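You operate a simulated robot arm through the tools that you are given. There is no shell and no other tool. Be economical: measure what you need, move in short steps, check, and stop when the job is done.

You are at the controls of a simulated robot arm. One attempt, no reset.

## Task
Clear the tank door alarm on cabinet A and start the dry run.
Fine: sponge from the tank to the drip ledge, door shut and latched, then reset, on, start, each once; wait till done; work no other control on the cabinet or readout box.

Only the result counts: the job must be done as asked and must still hold three seconds after the hand-in. Knocking over, shifting, dropping, spilling or breaking anything else fails it.

## Robot
A 7-joint arm with a two-finger parallel gripper on a trunk, on a base that drives. Base frame: it is fixed to the floor where the robot stands at the start and does not move with it; the origin is under the middle of the robot, x ahead of it, y to its left, z up. Readings come in m, rad, newtons and seconds.
With the tool pointing down near the work surface it reaches from about 0.34 to 0.74 m from the robot's upright axis, wherever it stands. Its first joint turns from -2.496 to 2.496 rad. Places, roughly: control cabinet [0.7, -1.2, 0.9]; drip ledge below the blue tank door [0.4, 0.1, 0.7]; hold button [0.4, -1.2, 1.2]; load button [0.4, -1.1, 1.2]; main switch [0.3, -1.2, 0.9]; mode dial [0.3, -1.2, 1.4]; on button [0.3, -1.3, 1.4]; pendant button [0.3, -1.3, 1.1]; prog button [0.4, -1, 1.2]; ref button [0.3, -1, 1.1]; reset button [0.4, -1.2, 1.2]; start button [0.4, -1.1, 1.2]; stop button [0.3, -1.3, 1.4]; tank door [0.2, -0.4, 1]; tank door latch [0.5, 0.5, 1.2]; x minus button [0.3, -1.1, 1.1]. Payload 3 kg.
The TCP is the grasp point between the finger pads, 0.03 m short of the fingertips. In the tool frame z runs along the fingers and y along their closing line. The gripper opens to 0.094 m. The fingers are 0.028 m wide and 0.01 m thick; the gripper's body (0.05 by 0.096 m) begins 0.055 m behind the TCP.
Orientation is that of the tool frame in the base frame, as [roll, pitch, yaw] about the fixed x, y, z axes, in that order (R = Rz(yaw) Ry(pitch) Rx(roll)). With the fingers straight down and closing along the base's y, the tool's x points along the base's -x, its y along +y and its z along -z.

## Interface
- The arm moves only by the tool apply_moves. Its argument "commands" is a list of rows, each a list of 7 numbers: the shift along the base's x, y, z in cm, then the turn, a rotation vector about the base's x, y, z in rad, then the gripper command, from -1 (shut) to 1 (fully open), values between in proportion. In form: [[x, y, z, wx, wy, wz, claw], ...]. A call has 1 to 20 rows; each row is the pose to reach, as a shift and turn from the pose commanded when the call began. A row lasts 0.2 s, in which the tool goes at most 0.05 m and 0.15 rad; a call with a longer step from one row to the next is refused whole, and so is a gripper value outside its range. A pose out of reach is approached as far as the arm can. The call stops where the force on the tool passes 90 N (or 10 N more than at its start, if that is more) or the arm is blocked; 0.2 s more then pass. The fingers move at their own pace (about 0.045 m/s each) and stop on an object; they squeeze with about 44 N. The grip force told is the motor's: it shows also when the fingers shut on nothing. Time passes only in rows, and 0.2 s behind the last, so rows that repeat a pose let the fingers close. The reply holds the time, the measured pose of the TCP, the force on the tool along the base axes, the opening and the grip force, in the units named above and with some noise, with the torque about the TCP (base axes, N m) and any sound that the robot's microphone picked up.
- Cameras (640 x 400 px; columns grow to the right, rows downward): "scene" is now at [0.0425, 0.1091, 1.8745]; the picture's right is [-0.38, -0.92, -0.00], its down [-0.72, 0.30, -0.63] and it looks along [0.58, -0.24, -0.78] (base axes); focal length 214 px, centre (320, 200). "wrist" rides on the gripper at [0.076, 0.014, -0.102] in the tool frame; the picture's right is [-0.18, 0.98, 0.00], its down [-0.75, -0.14, -0.64] and it looks along [-0.63, -0.12, 0.77] (tool axes); focal length 243 px, centre (320, 200). There is no depth. A picture from a camera that has moved, and an enlarged one, comes with that camera's place and axes in the base frame and with its lens.
- get_image(camera): a new picture of that camera. It takes no simulated time.
- raise_lower(by): slides the trunk up (or, below 0, down) by that many m; the arm and the scene camera ride with it, the base frame stays. It gives what a move gives, with no picture.
- base_move(legs): drives the robot by 1 to 6 legs, each [ahead, left, turn to the left] in m, m and rad, along the robot's own axes; the way and the turn of a leg run together, so that a leg with both is an arc; at most 1.5 m and 3.142 rad a leg. The arm and the cameras ride along, it lands a little off, and it stops where it bumps. It gives what a move gives.
- pan_tilt(pan, tilt): turns the head with the scene camera to pan (to the left, within 2.496 rad either way) and tilt (down, from -0.506 to 1.204), counted from straight ahead of the robot. It gives what a move gives.
- zoom(camera, box): a new picture of the part [left, top, right, bottom] of that camera's present view, enlarged. It takes no simulated time.
- hand_in(): hands the job in; it is judged then, once.

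Go step by step. Nothing tells you exact positions but the pictures and the camera data: compare them with the known pose of the tool, close in by small moves and look again before you grip or let go. The budget is 120 turns and 98 pictures, counting those below and the enlarged ones. Unless the task says otherwise, let go and move clear before handing in, and close with one line.

The tools are called after "Call:" by a JSON object that holds its "api" and its "payload". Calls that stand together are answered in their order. apply_moves: Moves the arm, as the interface text tells. Its arguments: {"type":"object","properties":{"commands":{"type":"array"}},"required":["commands"]} The other tools are called the same way: raise_lower (by) slides the trunk up or down; base_move (legs) drives the base; pan_tilt (pan, tilt) turns the head that bears the scene camera; get_image (camera) takes a picture; zoom (camera, box) takes an enlarged picture of a part of a camera's view; hand_in () hands the job in.

At the start:

```text
clock: 0.0
eef_pos: [0.2173, -0.4302, 1.5672]
orientation: [3.139, 0.0, -3.142]
force: [-0.3, 1.4, -0.3]
torque: [-0.01, 0.02, 0.03]
grip_width: 0.0944
gripper_force: 0.1
trunk travel left (down, up): [-0.325, 0.065]
robot x, y, heading: [-0.0019, 0.0002, -0.002]
head pan, tilt: [-0.393, 0.887]
```

scene: 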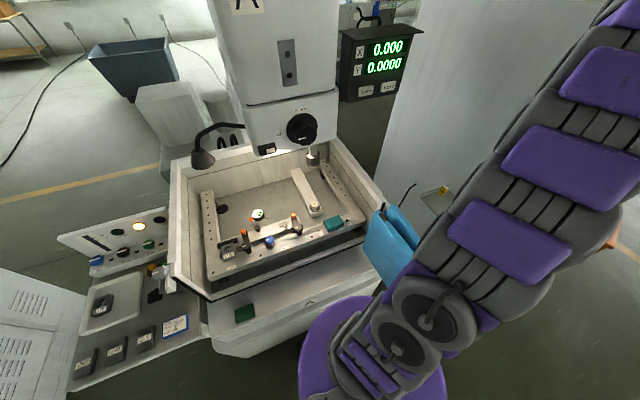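
wrist: 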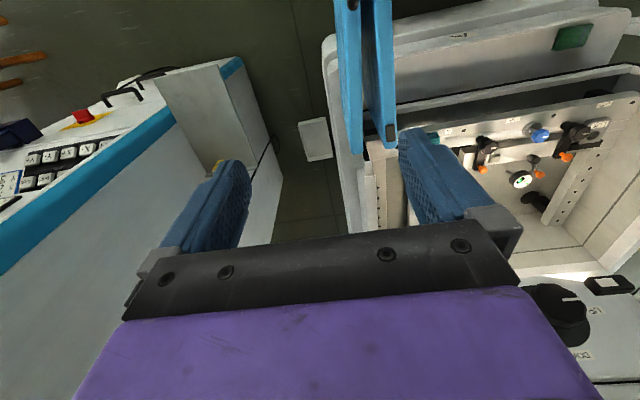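

I see an EDM-style machine with an open blue tank door at its right end, and the cabinet further to the right. I'll look around with the head first.

Call:
{"api": "zoom", "payload": {"camera": "scene", "box": [160, 120, 460, 360]}}

Call:
{"api": "pan_tilt", "payload": {"pan": -1.4, "tilt": 0.5}}

Call:
{"api": "get_image", "payload": {"camera": "scene"}}

```text
1.67 times, centred on (310, 240) of scene
camera zoom: at [0.0425, 0.1091, 1.8745], right [-0.38, -0.92, 0.0], down [-0.72, 0.3, -0.63], along [0.58, -0.24, -0.78], focal length 358 px, centre (337, 133)
```

zoom: 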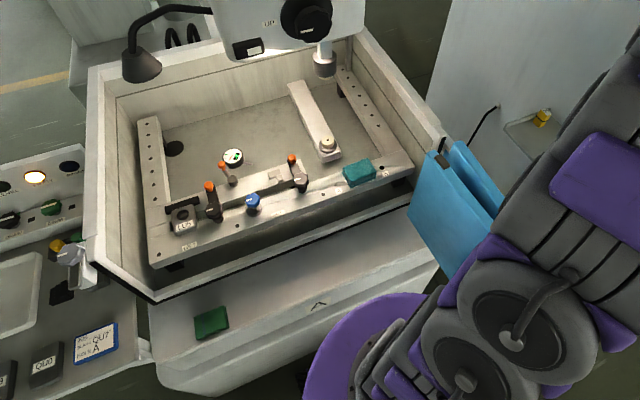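

```text
clock: 1.3
eef_pos: [0.2184, -0.4298, 1.5671]
orientation: [3.141, 0.001, -3.14]
force: [-0.2, -0.5, -0.4]
torque: [0.05, 0.02, -0.01]
grip_width: 0.0939
gripper_force: 0.0
trunk travel left (down, up): [-0.325, 0.065]
robot x, y, heading: [-0.001, 0.0015, 0.0]
head pan, tilt: [-1.4, 0.499]
```

```text
94 pictures are left
camera scene: at [-0.0123, 0.0486, 1.9073], right [-0.99, -0.17, 0.0], down [-0.08, 0.47, -0.88], along [0.15, -0.86, -0.48], focal length 214 px, centre (320, 200)
```

scene: 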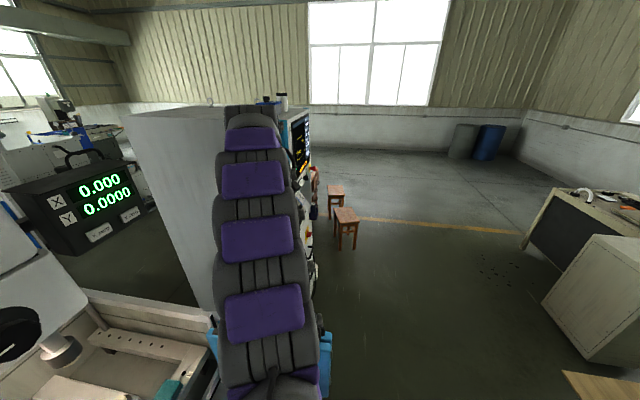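

The head now looks at the cabinet's side. I'll look down at the door and the tank from here, and at the wrist view in detail.

Call:
{"api": "pan_tilt", "payload": {"pan": -0.9, "tilt": 0.95}}

Call:
{"api": "get_image", "payload": {"camera": "scene"}}

Call:
{"api": "zoom", "payload": {"camera": "wrist", "box": [270, 0, 640, 230]}}

Call:
{"api": "pan_tilt", "payload": {"pan": 0.4, "tilt": 0.95}}

Call:
{"api": "get_image", "payload": {"camera": "scene"}}

```text
clock: 2.2
eef_pos: [0.2187, -0.4288, 1.5676]
orientation: [3.14, -0.002, -3.141]
force: [-0.3, -1.0, 0.4]
torque: [-0.03, 0.01, -0.02]
grip_width: 0.094
gripper_force: 0.1
trunk travel left (down, up): [-0.325, 0.065]
robot x, y, heading: [0.0004, 0.0027, -0.001]
head pan, tilt: [-0.901, 0.949]
```

```text
93 pictures are left
camera scene: at [0.0172, 0.0813, 1.8699], right [-0.78, -0.62, 0.0], down [-0.5, 0.64, -0.58], along [0.36, -0.46, -0.81], focal length 214 px, centre (320, 200)
```

scene: 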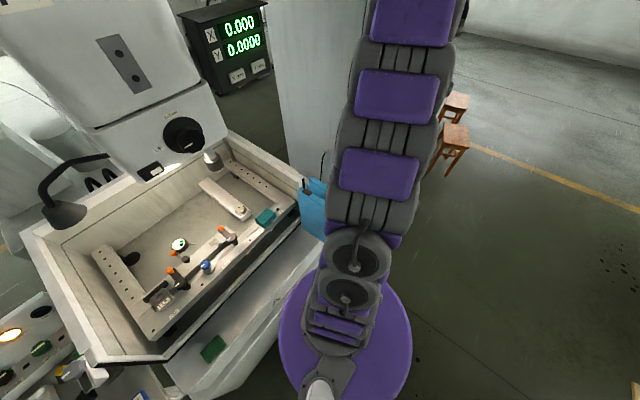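

```text
1.73 times, centred on (455, 115) of wrist
camera zoom: at [0.1421, -0.4146, 1.6704], right [0.18, 0.98, 0.0], down [0.75, -0.14, 0.64], along [0.63, -0.12, -0.77], focal length 420 px, centre (86, 347)
```

zoom: 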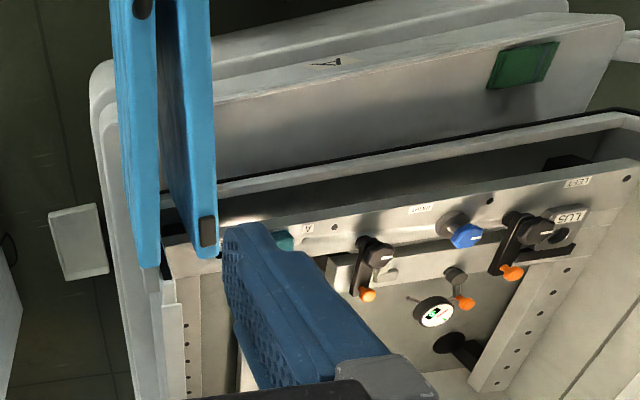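

```text
clock: 3.7
eef_pos: [0.2167, -0.4294, 1.5679]
orientation: [-3.14, -0.002, -3.141]
force: [0.0, -0.3, -0.1]
torque: [-0.01, -0.03, -0.01]
grip_width: 0.0939
gripper_force: 0.1
trunk travel left (down, up): [-0.325, 0.065]
robot x, y, heading: [0.0012, 0.0009, -0.003]
head pan, tilt: [0.4, 0.949]
```

```text
91 pictures are left
camera scene: at [0.0391, 0.1667, 1.87], right [0.39, -0.92, 0.0], down [-0.75, -0.31, -0.58], along [0.54, 0.23, -0.81], focal length 214 px, centre (320, 200)
```

scene: 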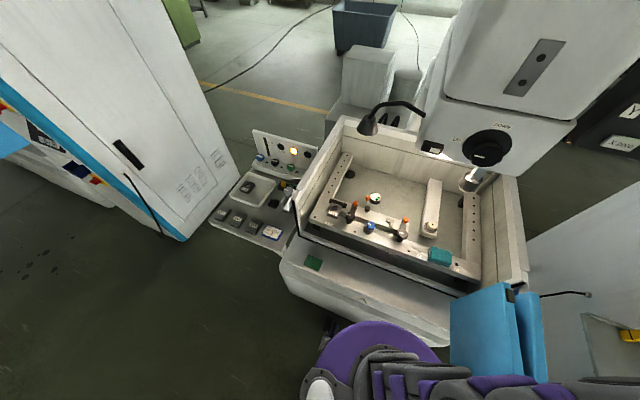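

The door looks like two blue slabs (perhaps folded) at the tank's right front corner; there is a teal sponge in the tank and a green pad on the ledge. I'll back off a bit to see the door squarely.

Call:
{"api": "pan_tilt", "payload": {"pan": 2.4, "tilt": 0.5}}

Call:
{"api": "get_image", "payload": {"camera": "scene"}}

```text
clock: 5.6
eef_pos: [0.2181, -0.4282, 1.5658]
orientation: [-3.142, -0.001, 3.141]
force: [-0.3, -1.0, -0.6]
torque: [-0.01, 0.0, -0.02]
grip_width: 0.094
gripper_force: 0.1
trunk travel left (down, up): [-0.325, 0.065]
robot x, y, heading: [0.0012, 0.0017, 0.0]
head pan, tilt: [2.4, 0.499]
```

```text
90 pictures are left
camera scene: at [-0.095, 0.2, 1.9076], right [0.68, 0.74, 0.0], down [0.35, -0.32, -0.88], along [-0.65, 0.59, -0.48], focal length 214 px, centre (320, 200)
```

scene: 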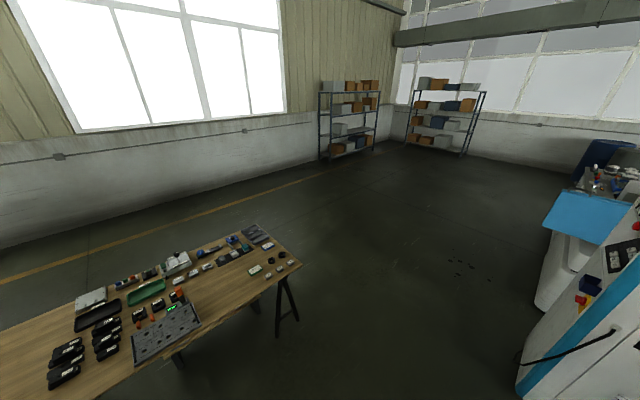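

The bench behind is about 0.95 m off, so I back up 0.35 m and look at the door and the tank.

Call:
{"api": "base_move", "payload": {"legs": [[-0.35, 0, 0]]}}

Call:
{"api": "pan_tilt", "payload": {"pan": -0.3, "tilt": 0.75}}

Call:
{"api": "get_image", "payload": {"camera": "scene"}}

Call:
{"api": "zoom", "payload": {"camera": "wrist", "box": [160, 0, 640, 300]}}

```text
clock: 7.9
eef_pos: [-0.1343, -0.4292, 1.5674]
orientation: [-3.14, -0.002, 3.136]
force: [0.3, -0.4, 0.3]
torque: [0.0, -0.03, 0.0]
grip_width: 0.094
gripper_force: 0.2
trunk travel left (down, up): [-0.325, 0.065]
robot x, y, heading: [-0.3478, 0.0023, -0.005]
head pan, tilt: [2.4, 0.499]
```

```text
clock: 10.3
eef_pos: [-0.1339, -0.4276, 1.5678]
orientation: [3.141, -0.002, 3.136]
force: [-0.7, 0.5, 0.5]
torque: [0.0, 0.02, 0.04]
grip_width: 0.094
gripper_force: 0.1
trunk travel left (down, up): [-0.325, 0.065]
robot x, y, heading: [-0.3546, -0.0024, -0.009]
head pan, tilt: [-0.3, 0.75]
```

```text
89 pictures are left
camera scene: at [-0.2972, 0.1146, 1.8854], right [-0.3, -0.95, 0.0], down [-0.65, 0.21, -0.73], along [0.7, -0.22, -0.68], focal length 214 px, centre (320, 200)
```

scene: 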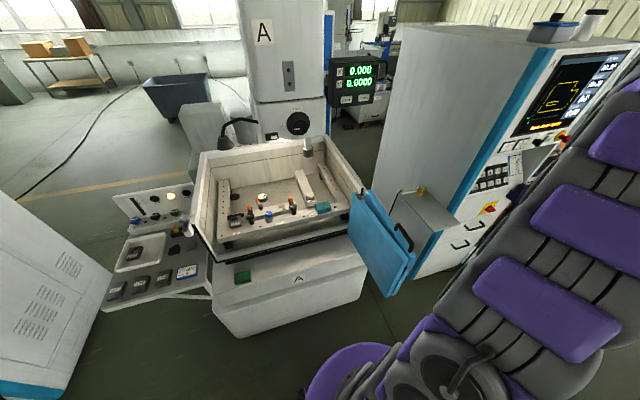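

```text
1.33 times, centred on (400, 150) of wrist
camera zoom: at [-0.2097, -0.4134, 1.6706], right [0.19, 0.98, 0.0], down [0.75, -0.14, 0.64], along [0.63, -0.12, -0.77], focal length 324 px, centre (213, 267)
```

zoom: 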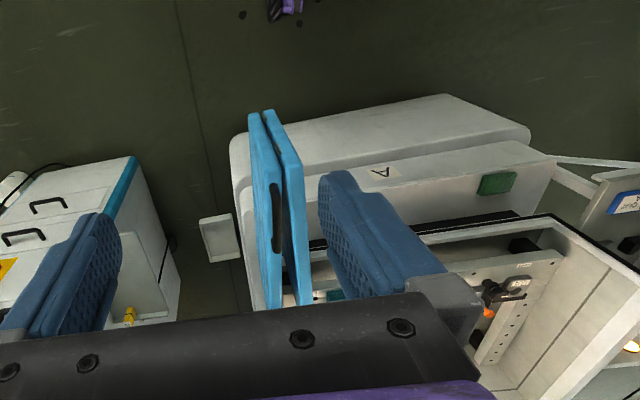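

The wider view shows the whole door with a black handle on its outer slab. I zoom in on it and on the latch side.

Call:
{"api": "zoom", "payload": {"camera": "scene", "box": [310, 160, 470, 310]}}

Call:
{"api": "zoom", "payload": {"camera": "scene", "box": [100, 170, 300, 310]}}

Call:
{"api": "zoom", "payload": {"camera": "scene", "box": [180, 140, 380, 270]}}

```text
2.67 times, centred on (390, 235) of scene
camera zoom: at [-0.2972, 0.1146, 1.8854], right [-0.3, -0.95, 0.0], down [-0.65, 0.21, -0.73], along [0.7, -0.22, -0.68], focal length 572 px, centre (133, 107)
```

zoom: 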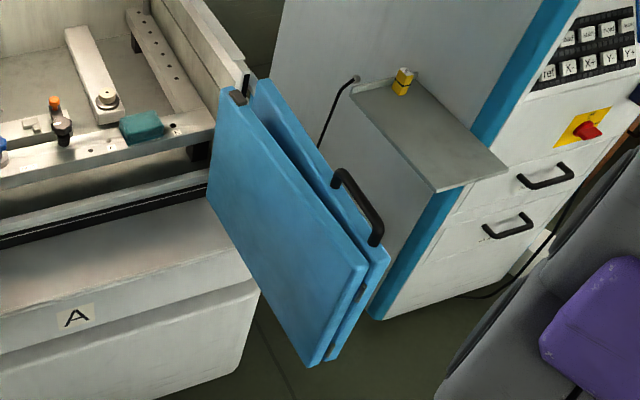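

```text
2.86 times, centred on (200, 240) of scene
camera zoom: at [-0.2972, 0.1146, 1.8854], right [-0.3, -0.95, 0.0], down [-0.65, 0.21, -0.73], along [0.7, -0.22, -0.68], focal length 613 px, centre (663, 86)
```

zoom: 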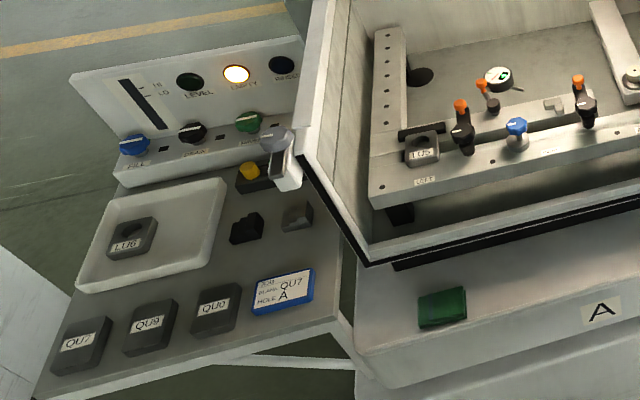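

```text
3.08 times, centred on (280, 205) of scene
camera zoom: at [-0.2972, 0.1146, 1.8854], right [-0.3, -0.95, 0.0], down [-0.65, 0.21, -0.73], along [0.7, -0.22, -0.68], focal length 660 px, centre (443, 185)
```

zoom: 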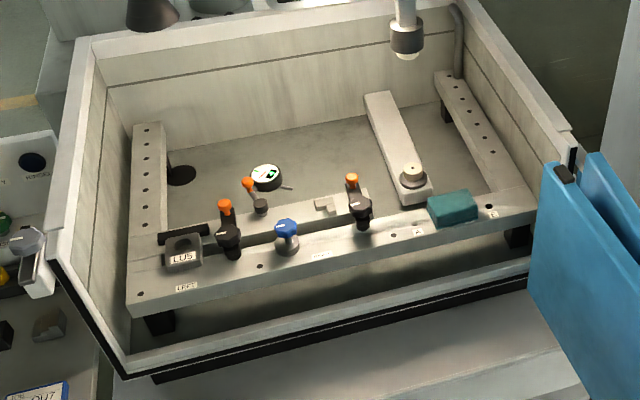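

It's a bifold door: leaf 1 hinged at the tank's right corner, leaf 2 folded against it. I'll look at details of the handle and latch.

Call:
{"api": "zoom", "payload": {"camera": "scene", "box": [355, 170, 425, 300]}}

Call:
{"api": "zoom", "payload": {"camera": "wrist", "box": [320, 60, 440, 240]}}

Call:
{"api": "zoom", "payload": {"camera": "scene", "box": [165, 190, 235, 270]}}

```text
3.08 times, centred on (390, 235) of scene
camera zoom: at [-0.2972, 0.1146, 1.8854], right [-0.3, -0.95, 0.0], down [-0.65, 0.21, -0.73], along [0.7, -0.22, -0.68], focal length 660 px, centre (105, 92)
```

zoom: 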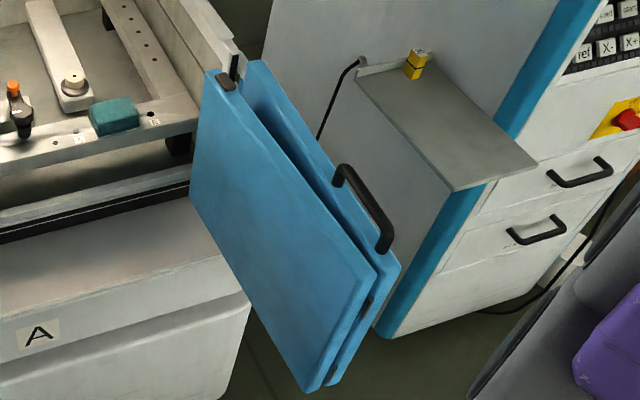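

```text
2.22 times, centred on (380, 150) of wrist
camera zoom: at [-0.2097, -0.4134, 1.6706], right [0.19, 0.98, 0.0], down [0.75, -0.14, 0.64], along [0.63, -0.12, -0.77], focal length 539 px, centre (187, 311)
```

zoom: 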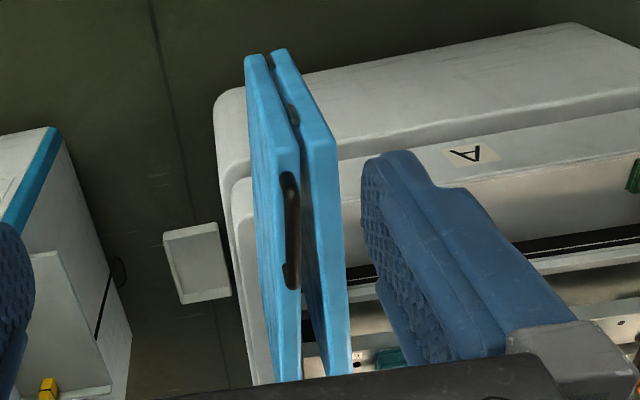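

```text
5.00 times, centred on (200, 230) of scene
camera zoom: at [-0.2972, 0.1146, 1.8854], right [-0.3, -0.95, 0.0], down [-0.65, 0.21, -0.73], along [0.7, -0.22, -0.68], focal length 1072 px, centre (920, 50)
```

zoom: 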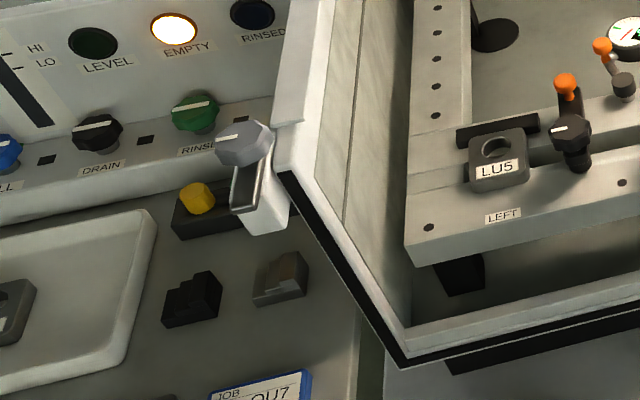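

The right leaf hinges on the tank, the left leaf folds inward against it (its catch at the tank end), handle on the outer face. The teal sponge is about [0.535, -0.165, 1.0]. I drive forward to about x=-0.1 and bring the arm above it.

Call:
{"api": "base_move", "payload": {"legs": [[0.255, 0.03, 0]]}}

Call:
{"api": "apply_moves", "payload": {"commands": [[4, 2, 0, 0, 0, -0.15, 1], [8, 4, 0, 0, 0, -0.3, 1], [12, 6, 0, 0, 0, -0.45, 1], [16, 8, 0, 0, 0, -0.6, 1], [20, 11, 0, 0, 0, -0.75, 1], [24, 14, 0, 0, 0, -0.9, 1], [27, 17, 0, 0, 0, -1.05, 1], [30, 19, 0, 0, 0, -1.2, 1], [32, 21, 0, 0, 0, -1.35, 1], [34, 23, 0, 0, 0, -1.5, 1], [36, 24, 0, 0, 0, -1.57, 1]]}}

Call:
{"api": "get_image", "payload": {"camera": "wrist"}}

Call:
{"api": "get_image", "payload": {"camera": "scene"}}

```text
clock: 12.1
eef_pos: [0.1225, -0.4002, 1.5681]
orientation: [3.142, -0.002, 3.137]
force: [1.0, -0.5, 0.1]
torque: [-0.01, -0.02, -0.05]
grip_width: 0.0939
gripper_force: 0.0
trunk travel left (down, up): [-0.325, 0.065]
robot x, y, heading: [-0.0962, 0.0288, -0.004]
head pan, tilt: [-0.3, 0.75]
```

```text
clock: 14.5
eef_pos: [0.4393, -0.1692, 1.5292]
orientation: [-3.14, -0.001, 1.621]
force: [0.5, -0.1, -0.1]
torque: [-0.01, -0.02, 0.0]
grip_width: 0.094
gripper_force: 0.1
out of reach, approached as far as the arm can: row 7, 8, 9, 10, 11
trunk travel left (down, up): [-0.325, 0.065]
robot x, y, heading: [-0.0941, 0.031, -0.01]
head pan, tilt: [-0.3, 0.75]
```

```text
81 pictures are left
camera wrist: at [0.4509, -0.0924, 1.6315], right [0.99, -0.13, 0.0], down [-0.1, -0.76, 0.64], along [-0.09, -0.64, -0.77], focal length 243 px, centre (320, 200)
```

wrist: 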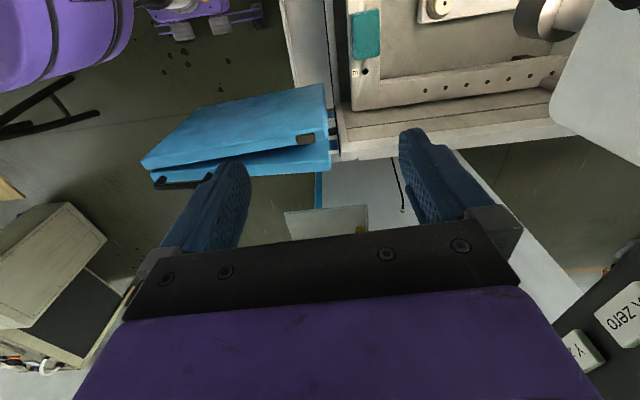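

```text
80 pictures are left
camera scene: at [-0.0405, 0.1454, 1.8853], right [-0.3, -0.95, 0.0], down [-0.65, 0.21, -0.73], along [0.7, -0.22, -0.68], focal length 214 px, centre (320, 200)
```

scene: 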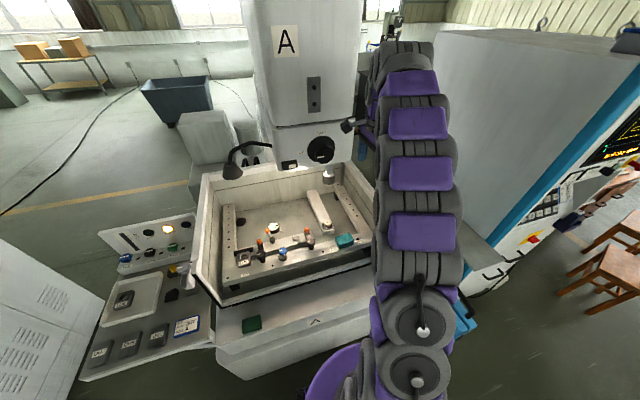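

The sponge is confirmed near [0.537, -0.17, 1.0], 6 cm in x by 9 in y. I descend toward it in part.

Call:
{"api": "apply_moves", "payload": {"commands": [[0, 0, -5, 0, 0, 0, 1], [0, 0, -10, 0, 0, 0, 1], [0, 0, -15, 0, 0, 0, 1], [0, 0, -20, 0, 0, 0, 1], [0, 0, -25, 0, 0, 0, 1], [0, 0, -30, 0, 0, 0, 1], [0, 0, -30, 0, 0, 0, 1]]}}

```text
clock: 16.1
eef_pos: [0.4412, -0.1661, 1.2288]
orientation: [-3.14, -0.001, 1.622]
force: [0.4, 0.2, -0.1]
torque: [-0.01, 0.02, 0.02]
grip_width: 0.0943
gripper_force: 0.0
trunk travel left (down, up): [-0.325, 0.065]
robot x, y, heading: [-0.0914, 0.0349, -0.0]
head pan, tilt: [-0.3, 0.75]
```

Now I shift over the sponge and straighten the yaw.

Call:
{"api": "apply_moves", "payload": {"commands": [[4, 0, -2, 0, 0, -0.03, 1], [8, -0.2, -6, 0, 0, -0.05, 1], [9.5, -0.3, -10, 0, 0, -0.05, 1], [9.5, -0.3, -10, 0, 0, -0.05, 1]]}}

Call:
{"api": "get_image", "payload": {"camera": "wrist"}}

Call:
{"api": "get_image", "payload": {"camera": "scene"}}

```text
refused: row 2 steps farther than a row can; nothing moved
```

```text
79 pictures are left
camera wrist: at [0.4519, -0.0893, 1.3315], right [0.99, -0.13, 0.0], down [-0.1, -0.76, 0.64], along [-0.09, -0.64, -0.77], focal length 243 px, centre (320, 200)
```

wrist: 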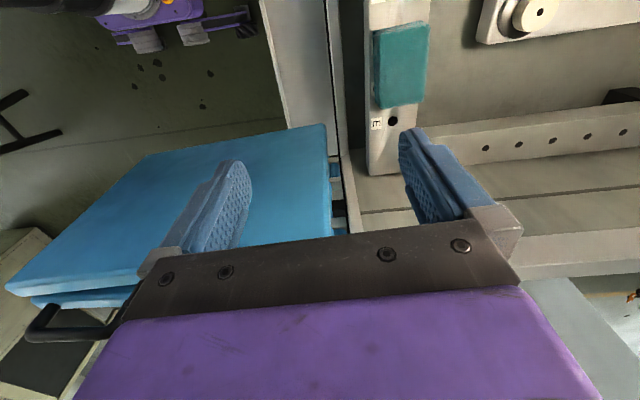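

```text
78 pictures are left
camera scene: at [-0.04, 0.1449, 1.8853], right [-0.3, -0.95, 0.0], down [-0.65, 0.21, -0.73], along [0.7, -0.22, -0.68], focal length 214 px, centre (320, 200)
```

scene: 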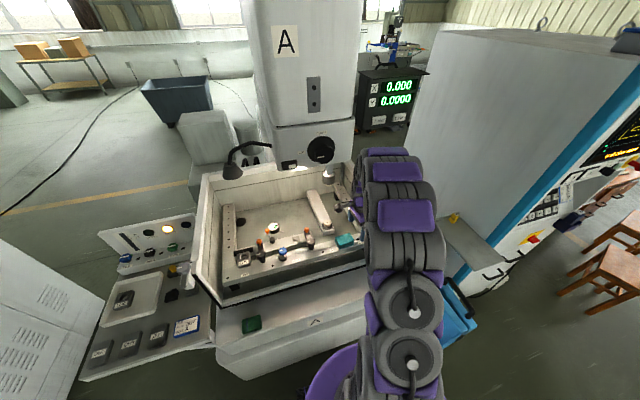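

Target stays [0.537, -0.166]; I redo the move with smaller steps.

Call:
{"api": "apply_moves", "payload": {"commands": [[4, 0, 0, 0, 0, -0.03, 1], [8, 0, -2, 0, 0, -0.05, 1], [9.5, 0, -6, 0, 0, -0.05, 1], [9.5, 0, -10, 0, 0, -0.05, 1], [9.5, 0, -13, 0, 0, -0.05, 1], [9.5, 0, -13, 0, 0, -0.05, 1]]}}

Call:
{"api": "get_image", "payload": {"camera": "wrist"}}

Call:
{"api": "zoom", "payload": {"camera": "scene", "box": [280, 160, 440, 290]}}

```text
clock: 17.5
eef_pos: [0.5352, -0.1678, 1.0993]
orientation: [-3.138, 0.0, 1.572]
force: [-1.5, 0.9, 0.0]
torque: [0.01, -0.01, 0.0]
grip_width: 0.0943
gripper_force: 0.1
trunk travel left (down, up): [-0.325, 0.065]
robot x, y, heading: [-0.0936, 0.0308, -0.005]
head pan, tilt: [-0.3, 0.75]
```

```text
77 pictures are left
camera wrist: at [0.5495, -0.0918, 1.2015], right [0.98, -0.18, 0.0], down [-0.14, -0.75, 0.64], along [-0.12, -0.63, -0.77], focal length 243 px, centre (320, 200)
```

wrist: 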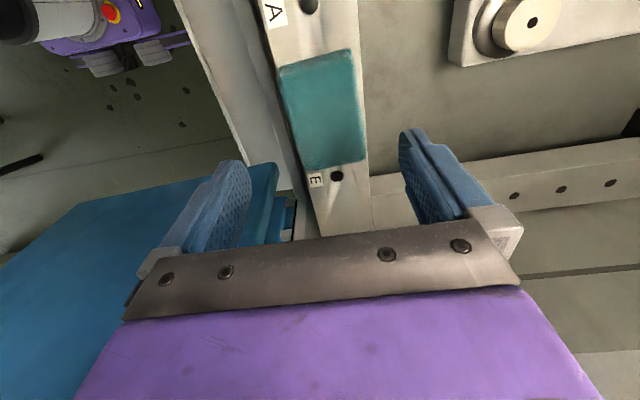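

```text
3.08 times, centred on (360, 225) of scene
camera zoom: at [-0.0386, 0.1449, 1.8853], right [-0.3, -0.95, 0.0], down [-0.65, 0.21, -0.73], along [0.7, -0.22, -0.68], focal length 660 px, centre (197, 123)
```

zoom: 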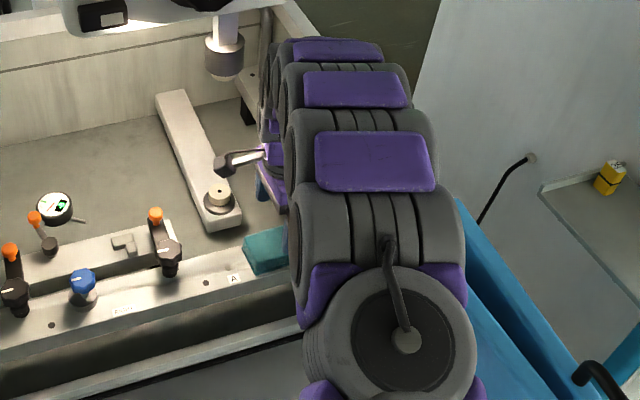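

Sponge is centred between the fingers. I go down to about 1.03 and look again.

Call:
{"api": "apply_moves", "payload": {"commands": [[0.2, 0.4, -3, 0, 0, 0, 1], [0.4, 0.4, -7, 0, 0, 0, 1], [0.4, 0.4, -7, 0, 0, 0, 1]]}}

Call:
{"api": "get_image", "payload": {"camera": "wrist"}}

```text
clock: 18.3
eef_pos: [0.5385, -0.1613, 1.0255]
orientation: [-3.139, -0.001, 1.574]
force: [0.2, -0.8, -0.8]
torque: [0.03, -0.03, 0.03]
grip_width: 0.0941
gripper_force: 0.1
trunk travel left (down, up): [-0.325, 0.065]
robot x, y, heading: [-0.0927, 0.0308, -0.005]
head pan, tilt: [-0.3, 0.75]
```

```text
75 pictures are left
camera wrist: at [0.5531, -0.0869, 1.1298], right [0.98, -0.18, 0.0], down [-0.14, -0.75, 0.64], along [-0.12, -0.63, -0.77], focal length 243 px, centre (320, 200)
```

wrist: 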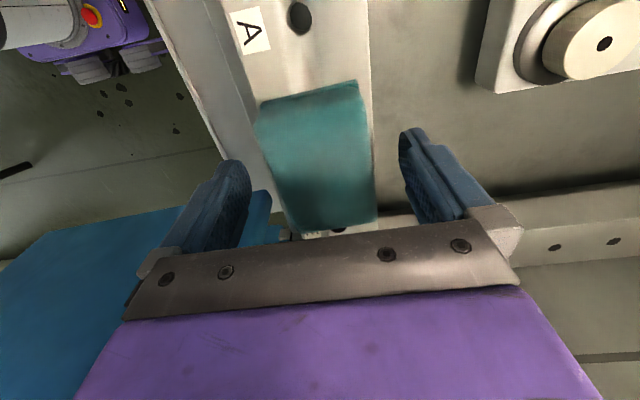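

Sponge top is about 1.005; I lower 1.8 cm more and close.

Call:
{"api": "apply_moves", "payload": {"commands": [[0, 0, -1, 0, 0, 0, 1], [0, 0, -1.8, 0, 0, 0, 1], [0, 0, -1.8, 0, 0, 0, 0.5], [0, 0, -1.8, 0, 0, 0, -1], [0, 0, -1.8, 0, 0, 0, -1], [0, 0, -1.8, 0, 0, 0, -1], [0, 0, -1.8, 0, 0, 0, -1], [0, 0, -1.8, 0, 0, 0, -1]]}}

Call:
{"api": "get_image", "payload": {"camera": "wrist"}}

```text
clock: 20.1
eef_pos: [0.5391, -0.163, 1.0098]
orientation: [-3.141, -0.001, 1.574]
force: [-0.8, -2.3, 8.6]
torque: [-0.28, 3.25, -0.48]
grip_width: 0.0695
gripper_force: 45.2
trunk travel left (down, up): [-0.325, 0.065]
robot x, y, heading: [-0.0964, 0.0285, -0.002]
head pan, tilt: [-0.3, 0.75]
```

```text
74 pictures are left
camera wrist: at [0.5546, -0.0867, 1.1125], right [0.98, -0.18, 0.0], down [-0.14, -0.75, 0.64], along [-0.12, -0.63, -0.77], focal length 243 px, centre (320, 200)
```

wrist: 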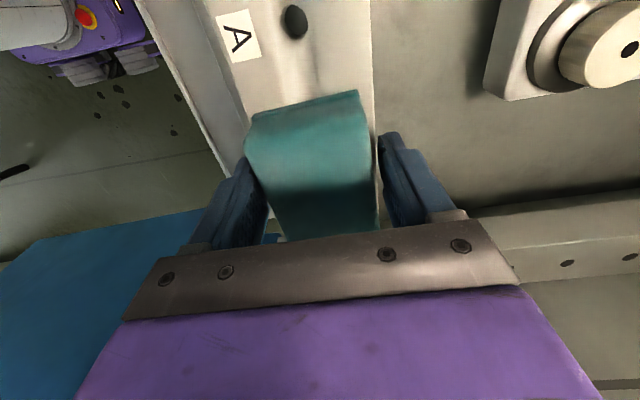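

The width 0.0695 with a torque suggests the fingertips hold the beam's sides. I open, lift 1.2 cm, and close again.

Call:
{"api": "apply_moves", "payload": {"commands": [[0, 0, 0, 0, 0, 0, 1], [0, 0, 0, 0, 0, 0, 1], [0, 0, 0.6, 0, 0, 0, 1], [0, 0, 1.2, 0, 0, 0, 1], [0, 0, 1.2, 0, 0, 0, 1]]}}

Call:
{"api": "apply_moves", "payload": {"commands": [[0, 0, 0, 0, 0, 0, 0.5], [0, 0, 0, 0, 0, 0, -1], [0, 0, 0, 0, 0, 0, -1], [0, 0, 0, 0, 0, 0, -1], [0, 0, 0, 0, 0, 0, -1], [0, 0, 0, 0, 0, 0, -1]]}}

Call:
{"api": "get_image", "payload": {"camera": "wrist"}}

```text
clock: 21.3
eef_pos: [0.5393, -0.1623, 1.0211]
orientation: [-3.138, -0.002, 1.574]
force: [0.0, -0.1, 0.6]
torque: [-0.03, 0.03, 0.01]
grip_width: 0.0942
gripper_force: 0.0
trunk travel left (down, up): [-0.325, 0.065]
robot x, y, heading: [-0.0929, 0.0273, -0.006]
head pan, tilt: [-0.3, 0.75]
```

```text
clock: 22.7
eef_pos: [0.54, -0.1624, 1.0208]
orientation: [-3.14, -0.003, 1.573]
force: [0.0, 0.6, 0.5]
torque: [0.01, -0.02, 0.01]
grip_width: 0.0565
gripper_force: 43.6
trunk travel left (down, up): [-0.325, 0.065]
robot x, y, heading: [-0.0897, 0.0269, -0.003]
head pan, tilt: [-0.3, 0.75]
```

```text
73 pictures are left
camera wrist: at [0.5554, -0.0865, 1.1241], right [0.98, -0.18, 0.0], down [-0.14, -0.75, 0.64], along [-0.12, -0.63, -0.77], focal length 243 px, centre (320, 200)
```

wrist: 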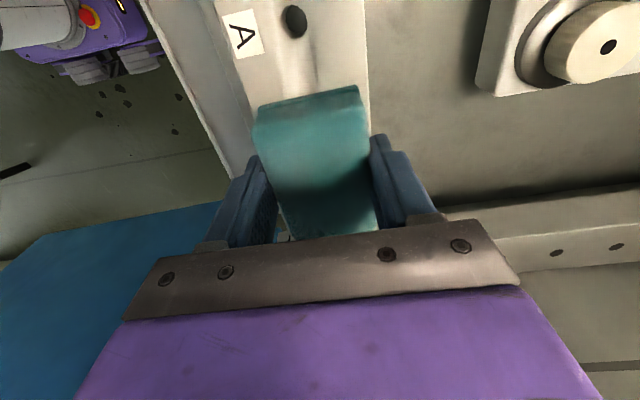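

The sponge is now held (0.0565). I lift it and carry it out over the ledge, around [0.34, 0.12].

Call:
{"api": "apply_moves", "payload": {"commands": [[0, 0, 3, 0, 0, 0, -1], [0, 0, 7, 0, 0, 0, -1], [0, 0, 11, 0, 0, 0, -1], [-4, 2, 11, 0, 0, 0, -1], [-8, 4, 11, 0, 0, 0, -1], [-12, 7, 11, 0, 0, 0, -1], [-16, 10, 11, 0, 0, 0, -1], [-19, 13, 11, 0, 0, 0, -1], [-20, 17, 11, 0, 0, 0, -1], [-20, 21, 11, 0, 0, 0, -1], [-20, 25, 11, 0, 0, 0, -1], [-20, 28, 11, 0, 0, 0, -1], [-20, 28, 7, 0, 0, 0, -1], [-20, 28, 3, 0, 0, 0, -1], [-20, 28, 3, 0, 0, 0, -1]]}}

Call:
{"api": "pan_tilt", "payload": {"pan": 0.3, "tilt": 1.1}}

Call:
{"api": "get_image", "payload": {"camera": "scene"}}

Call:
{"api": "get_image", "payload": {"camera": "wrist"}}

```text
clock: 25.9
eef_pos: [0.3415, 0.1197, 1.0507]
orientation: [-3.139, 0.002, 1.572]
force: [0.4, 0.4, 0.0]
torque: [0.02, 0.01, -0.03]
grip_width: 0.0564
gripper_force: 44.0
trunk travel left (down, up): [-0.325, 0.065]
robot x, y, heading: [-0.0955, 0.0312, -0.005]
head pan, tilt: [-0.3, 0.75]
```

```text
clock: 26.9
eef_pos: [0.3437, 0.1198, 1.0497]
orientation: [-3.14, 0.0, 1.571]
force: [-0.4, 0.6, -0.5]
torque: [0.03, -0.03, 0.04]
grip_width: 0.0564
gripper_force: 43.6
trunk travel left (down, up): [-0.325, 0.065]
robot x, y, heading: [-0.0939, 0.0302, -0.006]
head pan, tilt: [0.3, 1.1]
```

```text
72 pictures are left
camera scene: at [-0.0578, 0.1926, 1.8592], right [0.29, -0.96, 0.0], down [-0.85, -0.26, -0.45], along [0.43, 0.13, -0.89], focal length 214 px, centre (320, 200)
```

scene: 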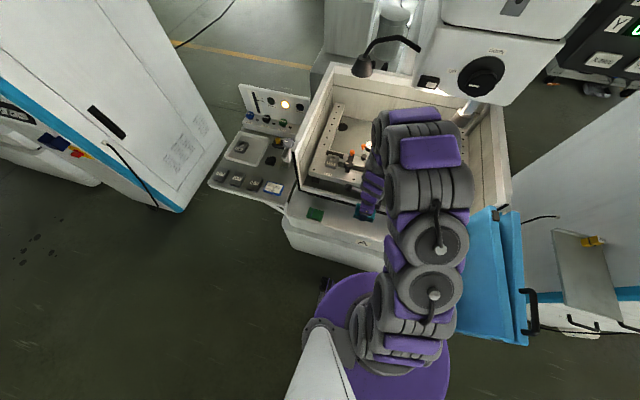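

```text
71 pictures are left
camera wrist: at [0.3582, 0.1956, 1.1531], right [0.98, -0.18, 0.0], down [-0.14, -0.75, 0.64], along [-0.12, -0.63, -0.77], focal length 243 px, centre (320, 200)
```

wrist: 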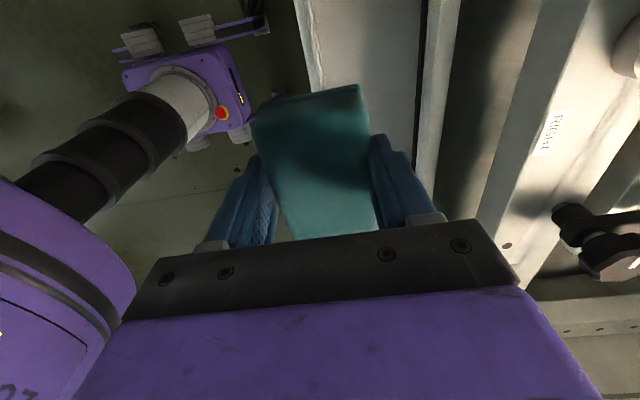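

The ledge top looks to be near z=0.79. I zoom in on the ledge to get its edges before lowering.

Call:
{"api": "zoom", "payload": {"camera": "scene", "box": [270, 170, 400, 270]}}

Call:
{"api": "zoom", "payload": {"camera": "wrist", "box": [240, 0, 480, 150]}}

```text
4.00 times, centred on (335, 220) of scene
camera zoom: at [-0.0578, 0.1926, 1.8592], right [0.29, -0.96, 0.0], down [-0.85, -0.26, -0.45], along [0.43, 0.13, -0.89], focal length 858 px, centre (260, 120)
```

zoom: 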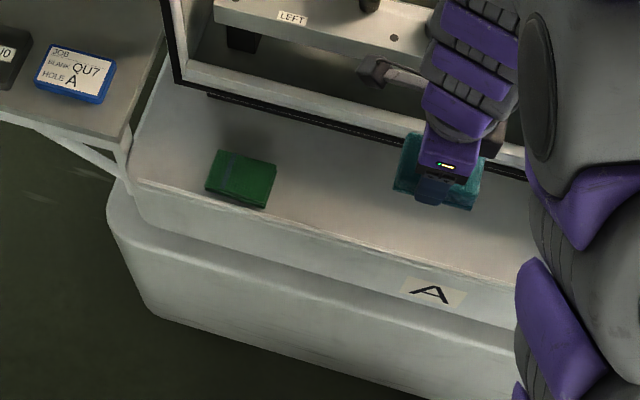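

```text
2.67 times, centred on (360, 75) of wrist
camera zoom: at [0.3582, 0.1956, 1.1531], right [0.98, -0.18, 0.0], down [-0.14, -0.75, 0.64], along [-0.12, -0.63, -0.77], focal length 647 px, centre (213, 533)
```

zoom: 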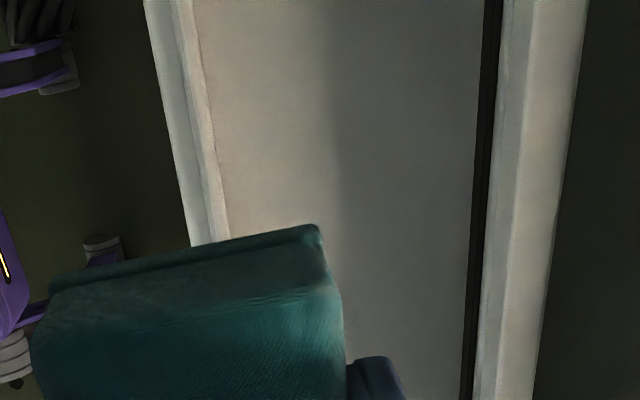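

The ledge spans x≈0.34–0.47 at z≈0.79. I shift to x≈0.385 and lower to z≈0.85.

Call:
{"api": "apply_moves", "payload": {"commands": [[2, 0, -3, 0, 0, 0, -1], [4, 0, -7, 0, 0, 0, -1], [4, 0, -11, 0, 0, 0, -1], [4, 0, -15, 0, 0, 0, -1], [4, 0, -18, 0, 0, 0, -1], [4, 0, -20, 0, 0, 0, -1], [4, 0, -20, 0, 0, 0, -1]]}}

Call:
{"api": "zoom", "payload": {"camera": "scene", "box": [270, 170, 400, 270]}}

Call:
{"api": "get_image", "payload": {"camera": "wrist"}}

```text
clock: 28.5
eef_pos: [0.3812, 0.1183, 0.85]
orientation: [-3.139, 0.001, 1.571]
force: [0.7, -0.6, -0.2]
torque: [-0.01, -0.01, 0.01]
grip_width: 0.0565
gripper_force: 44.2
trunk travel left (down, up): [-0.325, 0.065]
robot x, y, heading: [-0.0964, 0.0313, -0.005]
head pan, tilt: [0.3, 1.1]
```

```text
4.00 times, centred on (335, 220) of scene
camera zoom: at [-0.0574, 0.1922, 1.8593], right [0.29, -0.96, 0.0], down [-0.85, -0.26, -0.45], along [0.43, 0.13, -0.89], focal length 858 px, centre (260, 120)
```

zoom: 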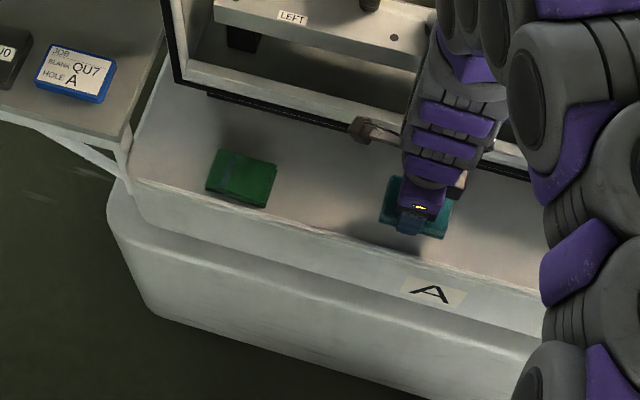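

```text
67 pictures are left
camera wrist: at [0.397, 0.195, 0.952], right [0.98, -0.18, 0.0], down [-0.14, -0.75, 0.64], along [-0.12, -0.63, -0.77], focal length 243 px, centre (320, 200)
```

wrist: 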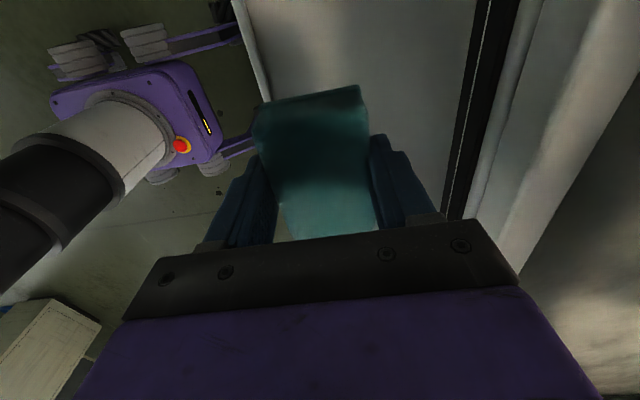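

Clear of the tank lip, so I lower in half-centimetre steps until it touches.

Call:
{"api": "apply_moves", "payload": {"commands": [[0.5, 0, -0.5, 0, 0, 0, -1], [0.5, 0, -1, 0, 0, 0, -1], [0.5, 0, -1.5, 0, 0, 0, -1], [0.5, 0, -1.5, 0, 0, 0, -1]]}}

Call:
{"api": "apply_moves", "payload": {"commands": [[0, 0, -0.5, 0, 0, 0, -1], [0, 0, -0.5, 0, 0, 0, -1]]}}

```text
clock: 29.5
eef_pos: [0.3863, 0.1193, 0.8361]
orientation: [-3.138, 0.003, 1.571]
force: [0.8, -0.8, 0.0]
torque: [-0.01, 0.0, 0.01]
grip_width: 0.0565
gripper_force: 44.3
trunk travel left (down, up): [-0.325, 0.065]
robot x, y, heading: [-0.0955, 0.0293, -0.007]
head pan, tilt: [0.3, 1.1]
```

```text
clock: 30.1
eef_pos: [0.3853, 0.1196, 0.8314]
orientation: [-3.139, 0.0, 1.573]
force: [0.0, -0.8, 0.0]
torque: [0.01, 0.0, 0.01]
grip_width: 0.0567
gripper_force: 44.1
trunk travel left (down, up): [-0.325, 0.065]
robot x, y, heading: [-0.0914, 0.03, -0.006]
head pan, tilt: [0.3, 1.1]
```

Call:
{"api": "apply_moves", "payload": {"commands": [[0, 0, -0.4, 0, 0, 0, -1], [0, 0, -0.4, 0, 0, 0, -1]]}}

Call:
{"api": "apply_moves", "payload": {"commands": [[0, 0, -0.4, 0, 0, 0, -1], [0, 0, -0.4, 0, 0, 0, -1]]}}

Call:
{"api": "apply_moves", "payload": {"commands": [[0, 0, -0.4, 0, 0, 0, -1], [0, 0, -0.4, 0, 0, 0, -1]]}}

```text
clock: 30.7
eef_pos: [0.3861, 0.1196, 0.828]
orientation: [-3.141, 0.002, 1.572]
force: [0.5, -0.3, 0.0]
torque: [0.01, 0.0, -0.01]
grip_width: 0.0565
gripper_force: 44.4
trunk travel left (down, up): [-0.325, 0.065]
robot x, y, heading: [-0.0932, 0.0311, -0.004]
head pan, tilt: [0.3, 1.1]
```

```text
clock: 31.3
eef_pos: [0.3844, 0.1202, 0.8226]
orientation: [-3.139, 0.003, 1.571]
force: [0.2, -0.1, -0.4]
torque: [-0.05, 0.02, 0.02]
grip_width: 0.0567
gripper_force: 43.6
trunk travel left (down, up): [-0.325, 0.065]
robot x, y, heading: [-0.0921, 0.0266, -0.004]
head pan, tilt: [0.3, 1.1]
```

```text
clock: 31.9
eef_pos: [0.3846, 0.1204, 0.8204]
orientation: [-3.14, 0.001, 1.573]
force: [-0.4, -0.6, -0.1]
torque: [0.02, -0.01, -0.02]
grip_width: 0.0566
gripper_force: 44.3
trunk travel left (down, up): [-0.325, 0.065]
robot x, y, heading: [-0.0955, 0.0313, -0.006]
head pan, tilt: [0.3, 1.1]
```

No contact yet; I keep lowering in small steps.

Call:
{"api": "apply_moves", "payload": {"commands": [[0, 0, -0.5, 0, 0, 0, -1], [0, 0, -0.5, 0, 0, 0, -1]]}}

Call:
{"api": "apply_moves", "payload": {"commands": [[0, 0, -0.5, 0, 0, 0, -1], [0, 0, -0.5, 0, 0, 0, -1]]}}

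Call:
{"api": "get_image", "payload": {"camera": "wrist"}}

Call:
{"api": "zoom", "payload": {"camera": "scene", "box": [320, 190, 390, 245]}}

```text
clock: 32.5
eef_pos: [0.3845, 0.1193, 0.8159]
orientation: [-3.141, 0.0, 1.573]
force: [-0.4, 0.4, 0.0]
torque: [0.01, 0.0, 0.0]
grip_width: 0.0565
gripper_force: 44.0
trunk travel left (down, up): [-0.325, 0.065]
robot x, y, heading: [-0.0976, 0.0282, -0.005]
head pan, tilt: [0.3, 1.1]
```

```text
clock: 33.1
eef_pos: [0.3845, 0.119, 0.8105]
orientation: [-3.138, 0.002, 1.574]
force: [-0.5, -0.3, -0.4]
torque: [0.01, -0.02, -0.01]
grip_width: 0.0565
gripper_force: 44.5
trunk travel left (down, up): [-0.325, 0.065]
robot x, y, heading: [-0.0911, 0.0261, -0.003]
head pan, tilt: [0.3, 1.1]
```

```text
66 pictures are left
camera wrist: at [0.3999, 0.1951, 0.9131], right [0.98, -0.18, 0.0], down [-0.14, -0.75, 0.64], along [-0.12, -0.63, -0.77], focal length 243 px, centre (320, 200)
```

wrist: 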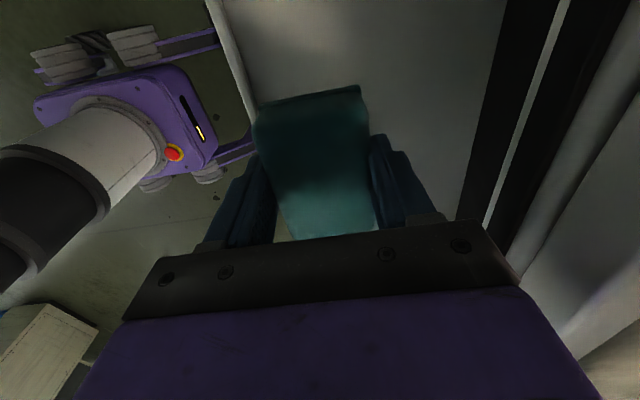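

```text
7.27 times, centred on (355, 218) of scene
camera zoom: at [-0.0571, 0.1925, 1.8592], right [0.29, -0.96, 0.0], down [-0.85, -0.26, -0.45], along [0.43, 0.13, -0.89], focal length 1560 px, centre (66, 73)
```

zoom: 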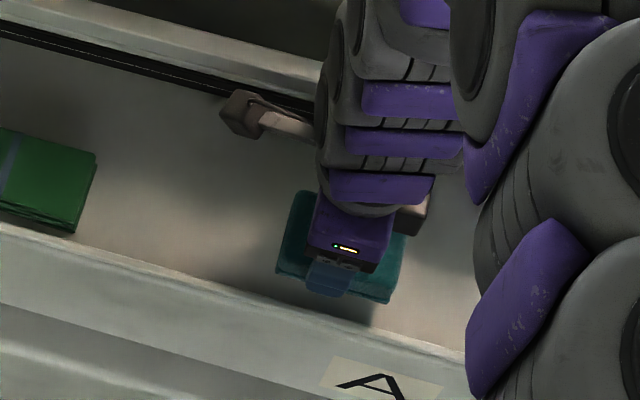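

Comparing the two wrist views puts the ledge nearer z=0.70, as the task says. I go on down to 0.765 at x≈0.378.

Call:
{"api": "apply_moves", "payload": {"commands": [[-0.5, 0, -1, 0, 0, 0, -1], [-0.7, 0, -2, 0, 0, 0, -1], [-0.7, 0, -3, 0, 0, 0, -1], [-0.7, 0, -4, 0, 0, 0, -1], [-0.7, 0, -4.5, 0, 0, 0, -1], [-0.7, 0, -4.5, 0, 0, 0, -1]]}}

Call:
{"api": "zoom", "payload": {"camera": "scene", "box": [320, 190, 390, 245]}}

Call:
{"api": "get_image", "payload": {"camera": "wrist"}}

```text
clock: 34.1
eef_pos: [0.3775, 0.1189, 0.7794]
orientation: [3.133, -0.003, 1.576]
force: [-20.1, 0.0, 84.1]
torque: [-0.06, 1.06, -0.09]
grip_width: 0.0568
gripper_force: 44.5
trunk travel left (down, up): [-0.325, 0.065]
robot x, y, heading: [-0.093, 0.0308, -0.007]
head pan, tilt: [0.3, 1.1]
stopped in row 5: the force on the tool passed its limit at 111 N (the readings are from after the stop); the commanded pose is now the measured one
```

```text
7.27 times, centred on (355, 218) of scene
camera zoom: at [-0.0703, 0.1877, 1.8612], right [0.29, -0.96, 0.0], down [-0.85, -0.26, -0.46], along [0.44, 0.13, -0.89], focal length 1560 px, centre (66, 73)
```

zoom: 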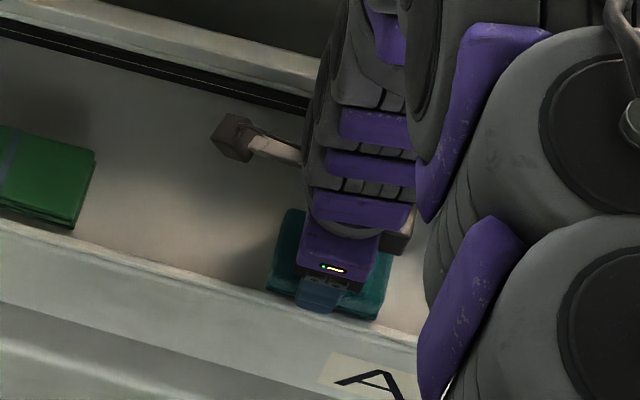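

```text
63 pictures are left
camera wrist: at [0.3925, 0.1952, 0.883], right [0.98, -0.18, 0.01], down [-0.14, -0.76, 0.64], along [-0.11, -0.63, -0.77], focal length 243 px, centre (320, 200)
```

wrist: 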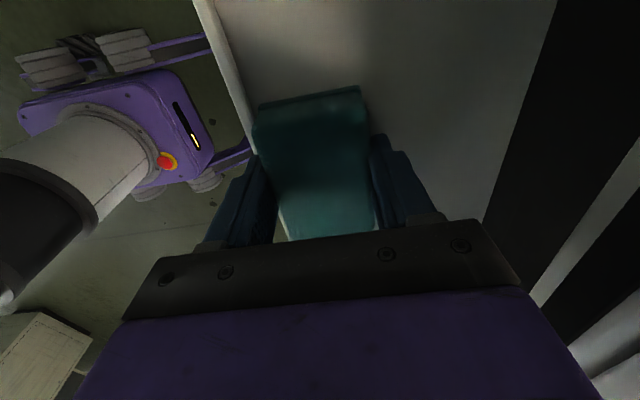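

Contact at TCP z≈0.779, so the sponge seems to rest on the ledge. I relieve the force by a few millimetres and check.

Call:
{"api": "apply_moves", "payload": {"commands": [[0, 0, 0.2, 0, 0, 0, -1], [0, 0, 0.4, 0, 0, 0, -1], [0, 0, 0.4, 0, 0, 0, -1]]}}

Call:
{"api": "zoom", "payload": {"camera": "scene", "box": [320, 190, 390, 245]}}

```text
clock: 34.9
eef_pos: [0.3798, 0.1206, 0.7796]
orientation: [3.133, -0.003, 1.571]
force: [-19.7, -4.3, 45.5]
torque: [-0.14, 0.78, -0.02]
grip_width: 0.0569
gripper_force: 44.1
trunk travel left (down, up): [-0.325, 0.065]
robot x, y, heading: [-0.0901, 0.0328, -0.002]
head pan, tilt: [0.3, 1.1]
```

```text
7.27 times, centred on (355, 218) of scene
camera zoom: at [-0.0661, 0.189, 1.8598], right [0.29, -0.96, 0.0], down [-0.85, -0.26, -0.46], along [0.44, 0.13, -0.89], focal length 1560 px, centre (66, 73)
```

zoom: 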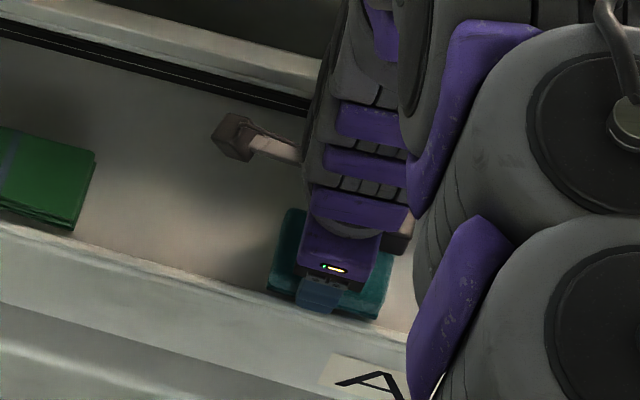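

Still pressed; I raise until free, then shift 1.2 cm inward since the sponge is close to the ledge's front edge.

Call:
{"api": "apply_moves", "payload": {"commands": [[0, 0, 0.5, 0, 0, 0, -1], [0, 0, 1.0, 0, 0, 0, -1], [0.6, 0, 1.0, 0, 0, 0, -1], [1.2, 0, 1.0, 0, 0, 0, -1], [1.2, 0, 1.0, 0, 0, 0, -1]]}}

Call:
{"api": "zoom", "payload": {"camera": "scene", "box": [320, 190, 390, 245]}}

```text
clock: 36.1
eef_pos: [0.3951, 0.1208, 0.7884]
orientation: [3.136, -0.003, 1.571]
force: [0.4, -1.5, -1.0]
torque: [-0.03, 0.03, -0.05]
grip_width: 0.0566
gripper_force: 43.7
trunk travel left (down, up): [-0.325, 0.065]
robot x, y, heading: [-0.0916, 0.0313, -0.003]
head pan, tilt: [0.3, 1.1]
```

```text
7.27 times, centred on (355, 218) of scene
camera zoom: at [-0.0556, 0.1923, 1.8592], right [0.29, -0.96, 0.0], down [-0.85, -0.26, -0.45], along [0.43, 0.13, -0.89], focal length 1560 px, centre (66, 73)
```

zoom: 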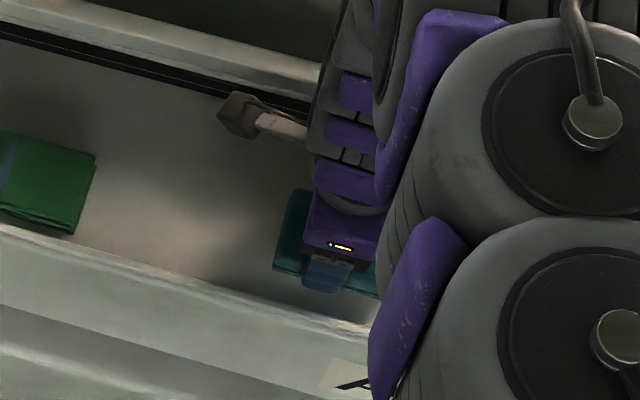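

Free and better centred; lowering gently to contact.

Call:
{"api": "apply_moves", "payload": {"commands": [[0, 0, -0.4, 0, 0, 0, -1], [0, 0, -0.4, 0, 0, 0, -1]]}}

Call:
{"api": "apply_moves", "payload": {"commands": [[0, 0, -0.3, 0, 0, 0, -1], [0, 0, -0.3, 0, 0, 0, -1]]}}

Call:
{"api": "apply_moves", "payload": {"commands": [[0, 0, -0.3, 0, 0, 0, -1], [0, 0, -0.3, 0, 0, 0, -1]]}}

```text
clock: 36.7
eef_pos: [0.395, 0.1201, 0.784]
orientation: [3.136, -0.003, 1.573]
force: [0.2, -0.9, 0.1]
torque: [0.01, 0.0, -0.02]
grip_width: 0.0565
gripper_force: 43.7
trunk travel left (down, up): [-0.325, 0.065]
robot x, y, heading: [-0.093, 0.0289, -0.004]
head pan, tilt: [0.3, 1.1]
```

```text
clock: 37.3
eef_pos: [0.3965, 0.1194, 0.782]
orientation: [3.136, -0.004, 1.573]
force: [0.3, 0.4, -0.6]
torque: [-0.04, -0.04, 0.04]
grip_width: 0.0566
gripper_force: 43.3
trunk travel left (down, up): [-0.325, 0.065]
robot x, y, heading: [-0.0923, 0.0297, -0.004]
head pan, tilt: [0.3, 1.1]
```

```text
clock: 37.9
eef_pos: [0.3957, 0.1196, 0.7802]
orientation: [3.133, -0.001, 1.571]
force: [-3.2, -0.5, 27.1]
torque: [-0.01, 0.29, -0.03]
grip_width: 0.0565
gripper_force: 44.1
trunk travel left (down, up): [-0.325, 0.065]
robot x, y, heading: [-0.0919, 0.0293, -0.008]
head pan, tilt: [0.3, 1.1]
```

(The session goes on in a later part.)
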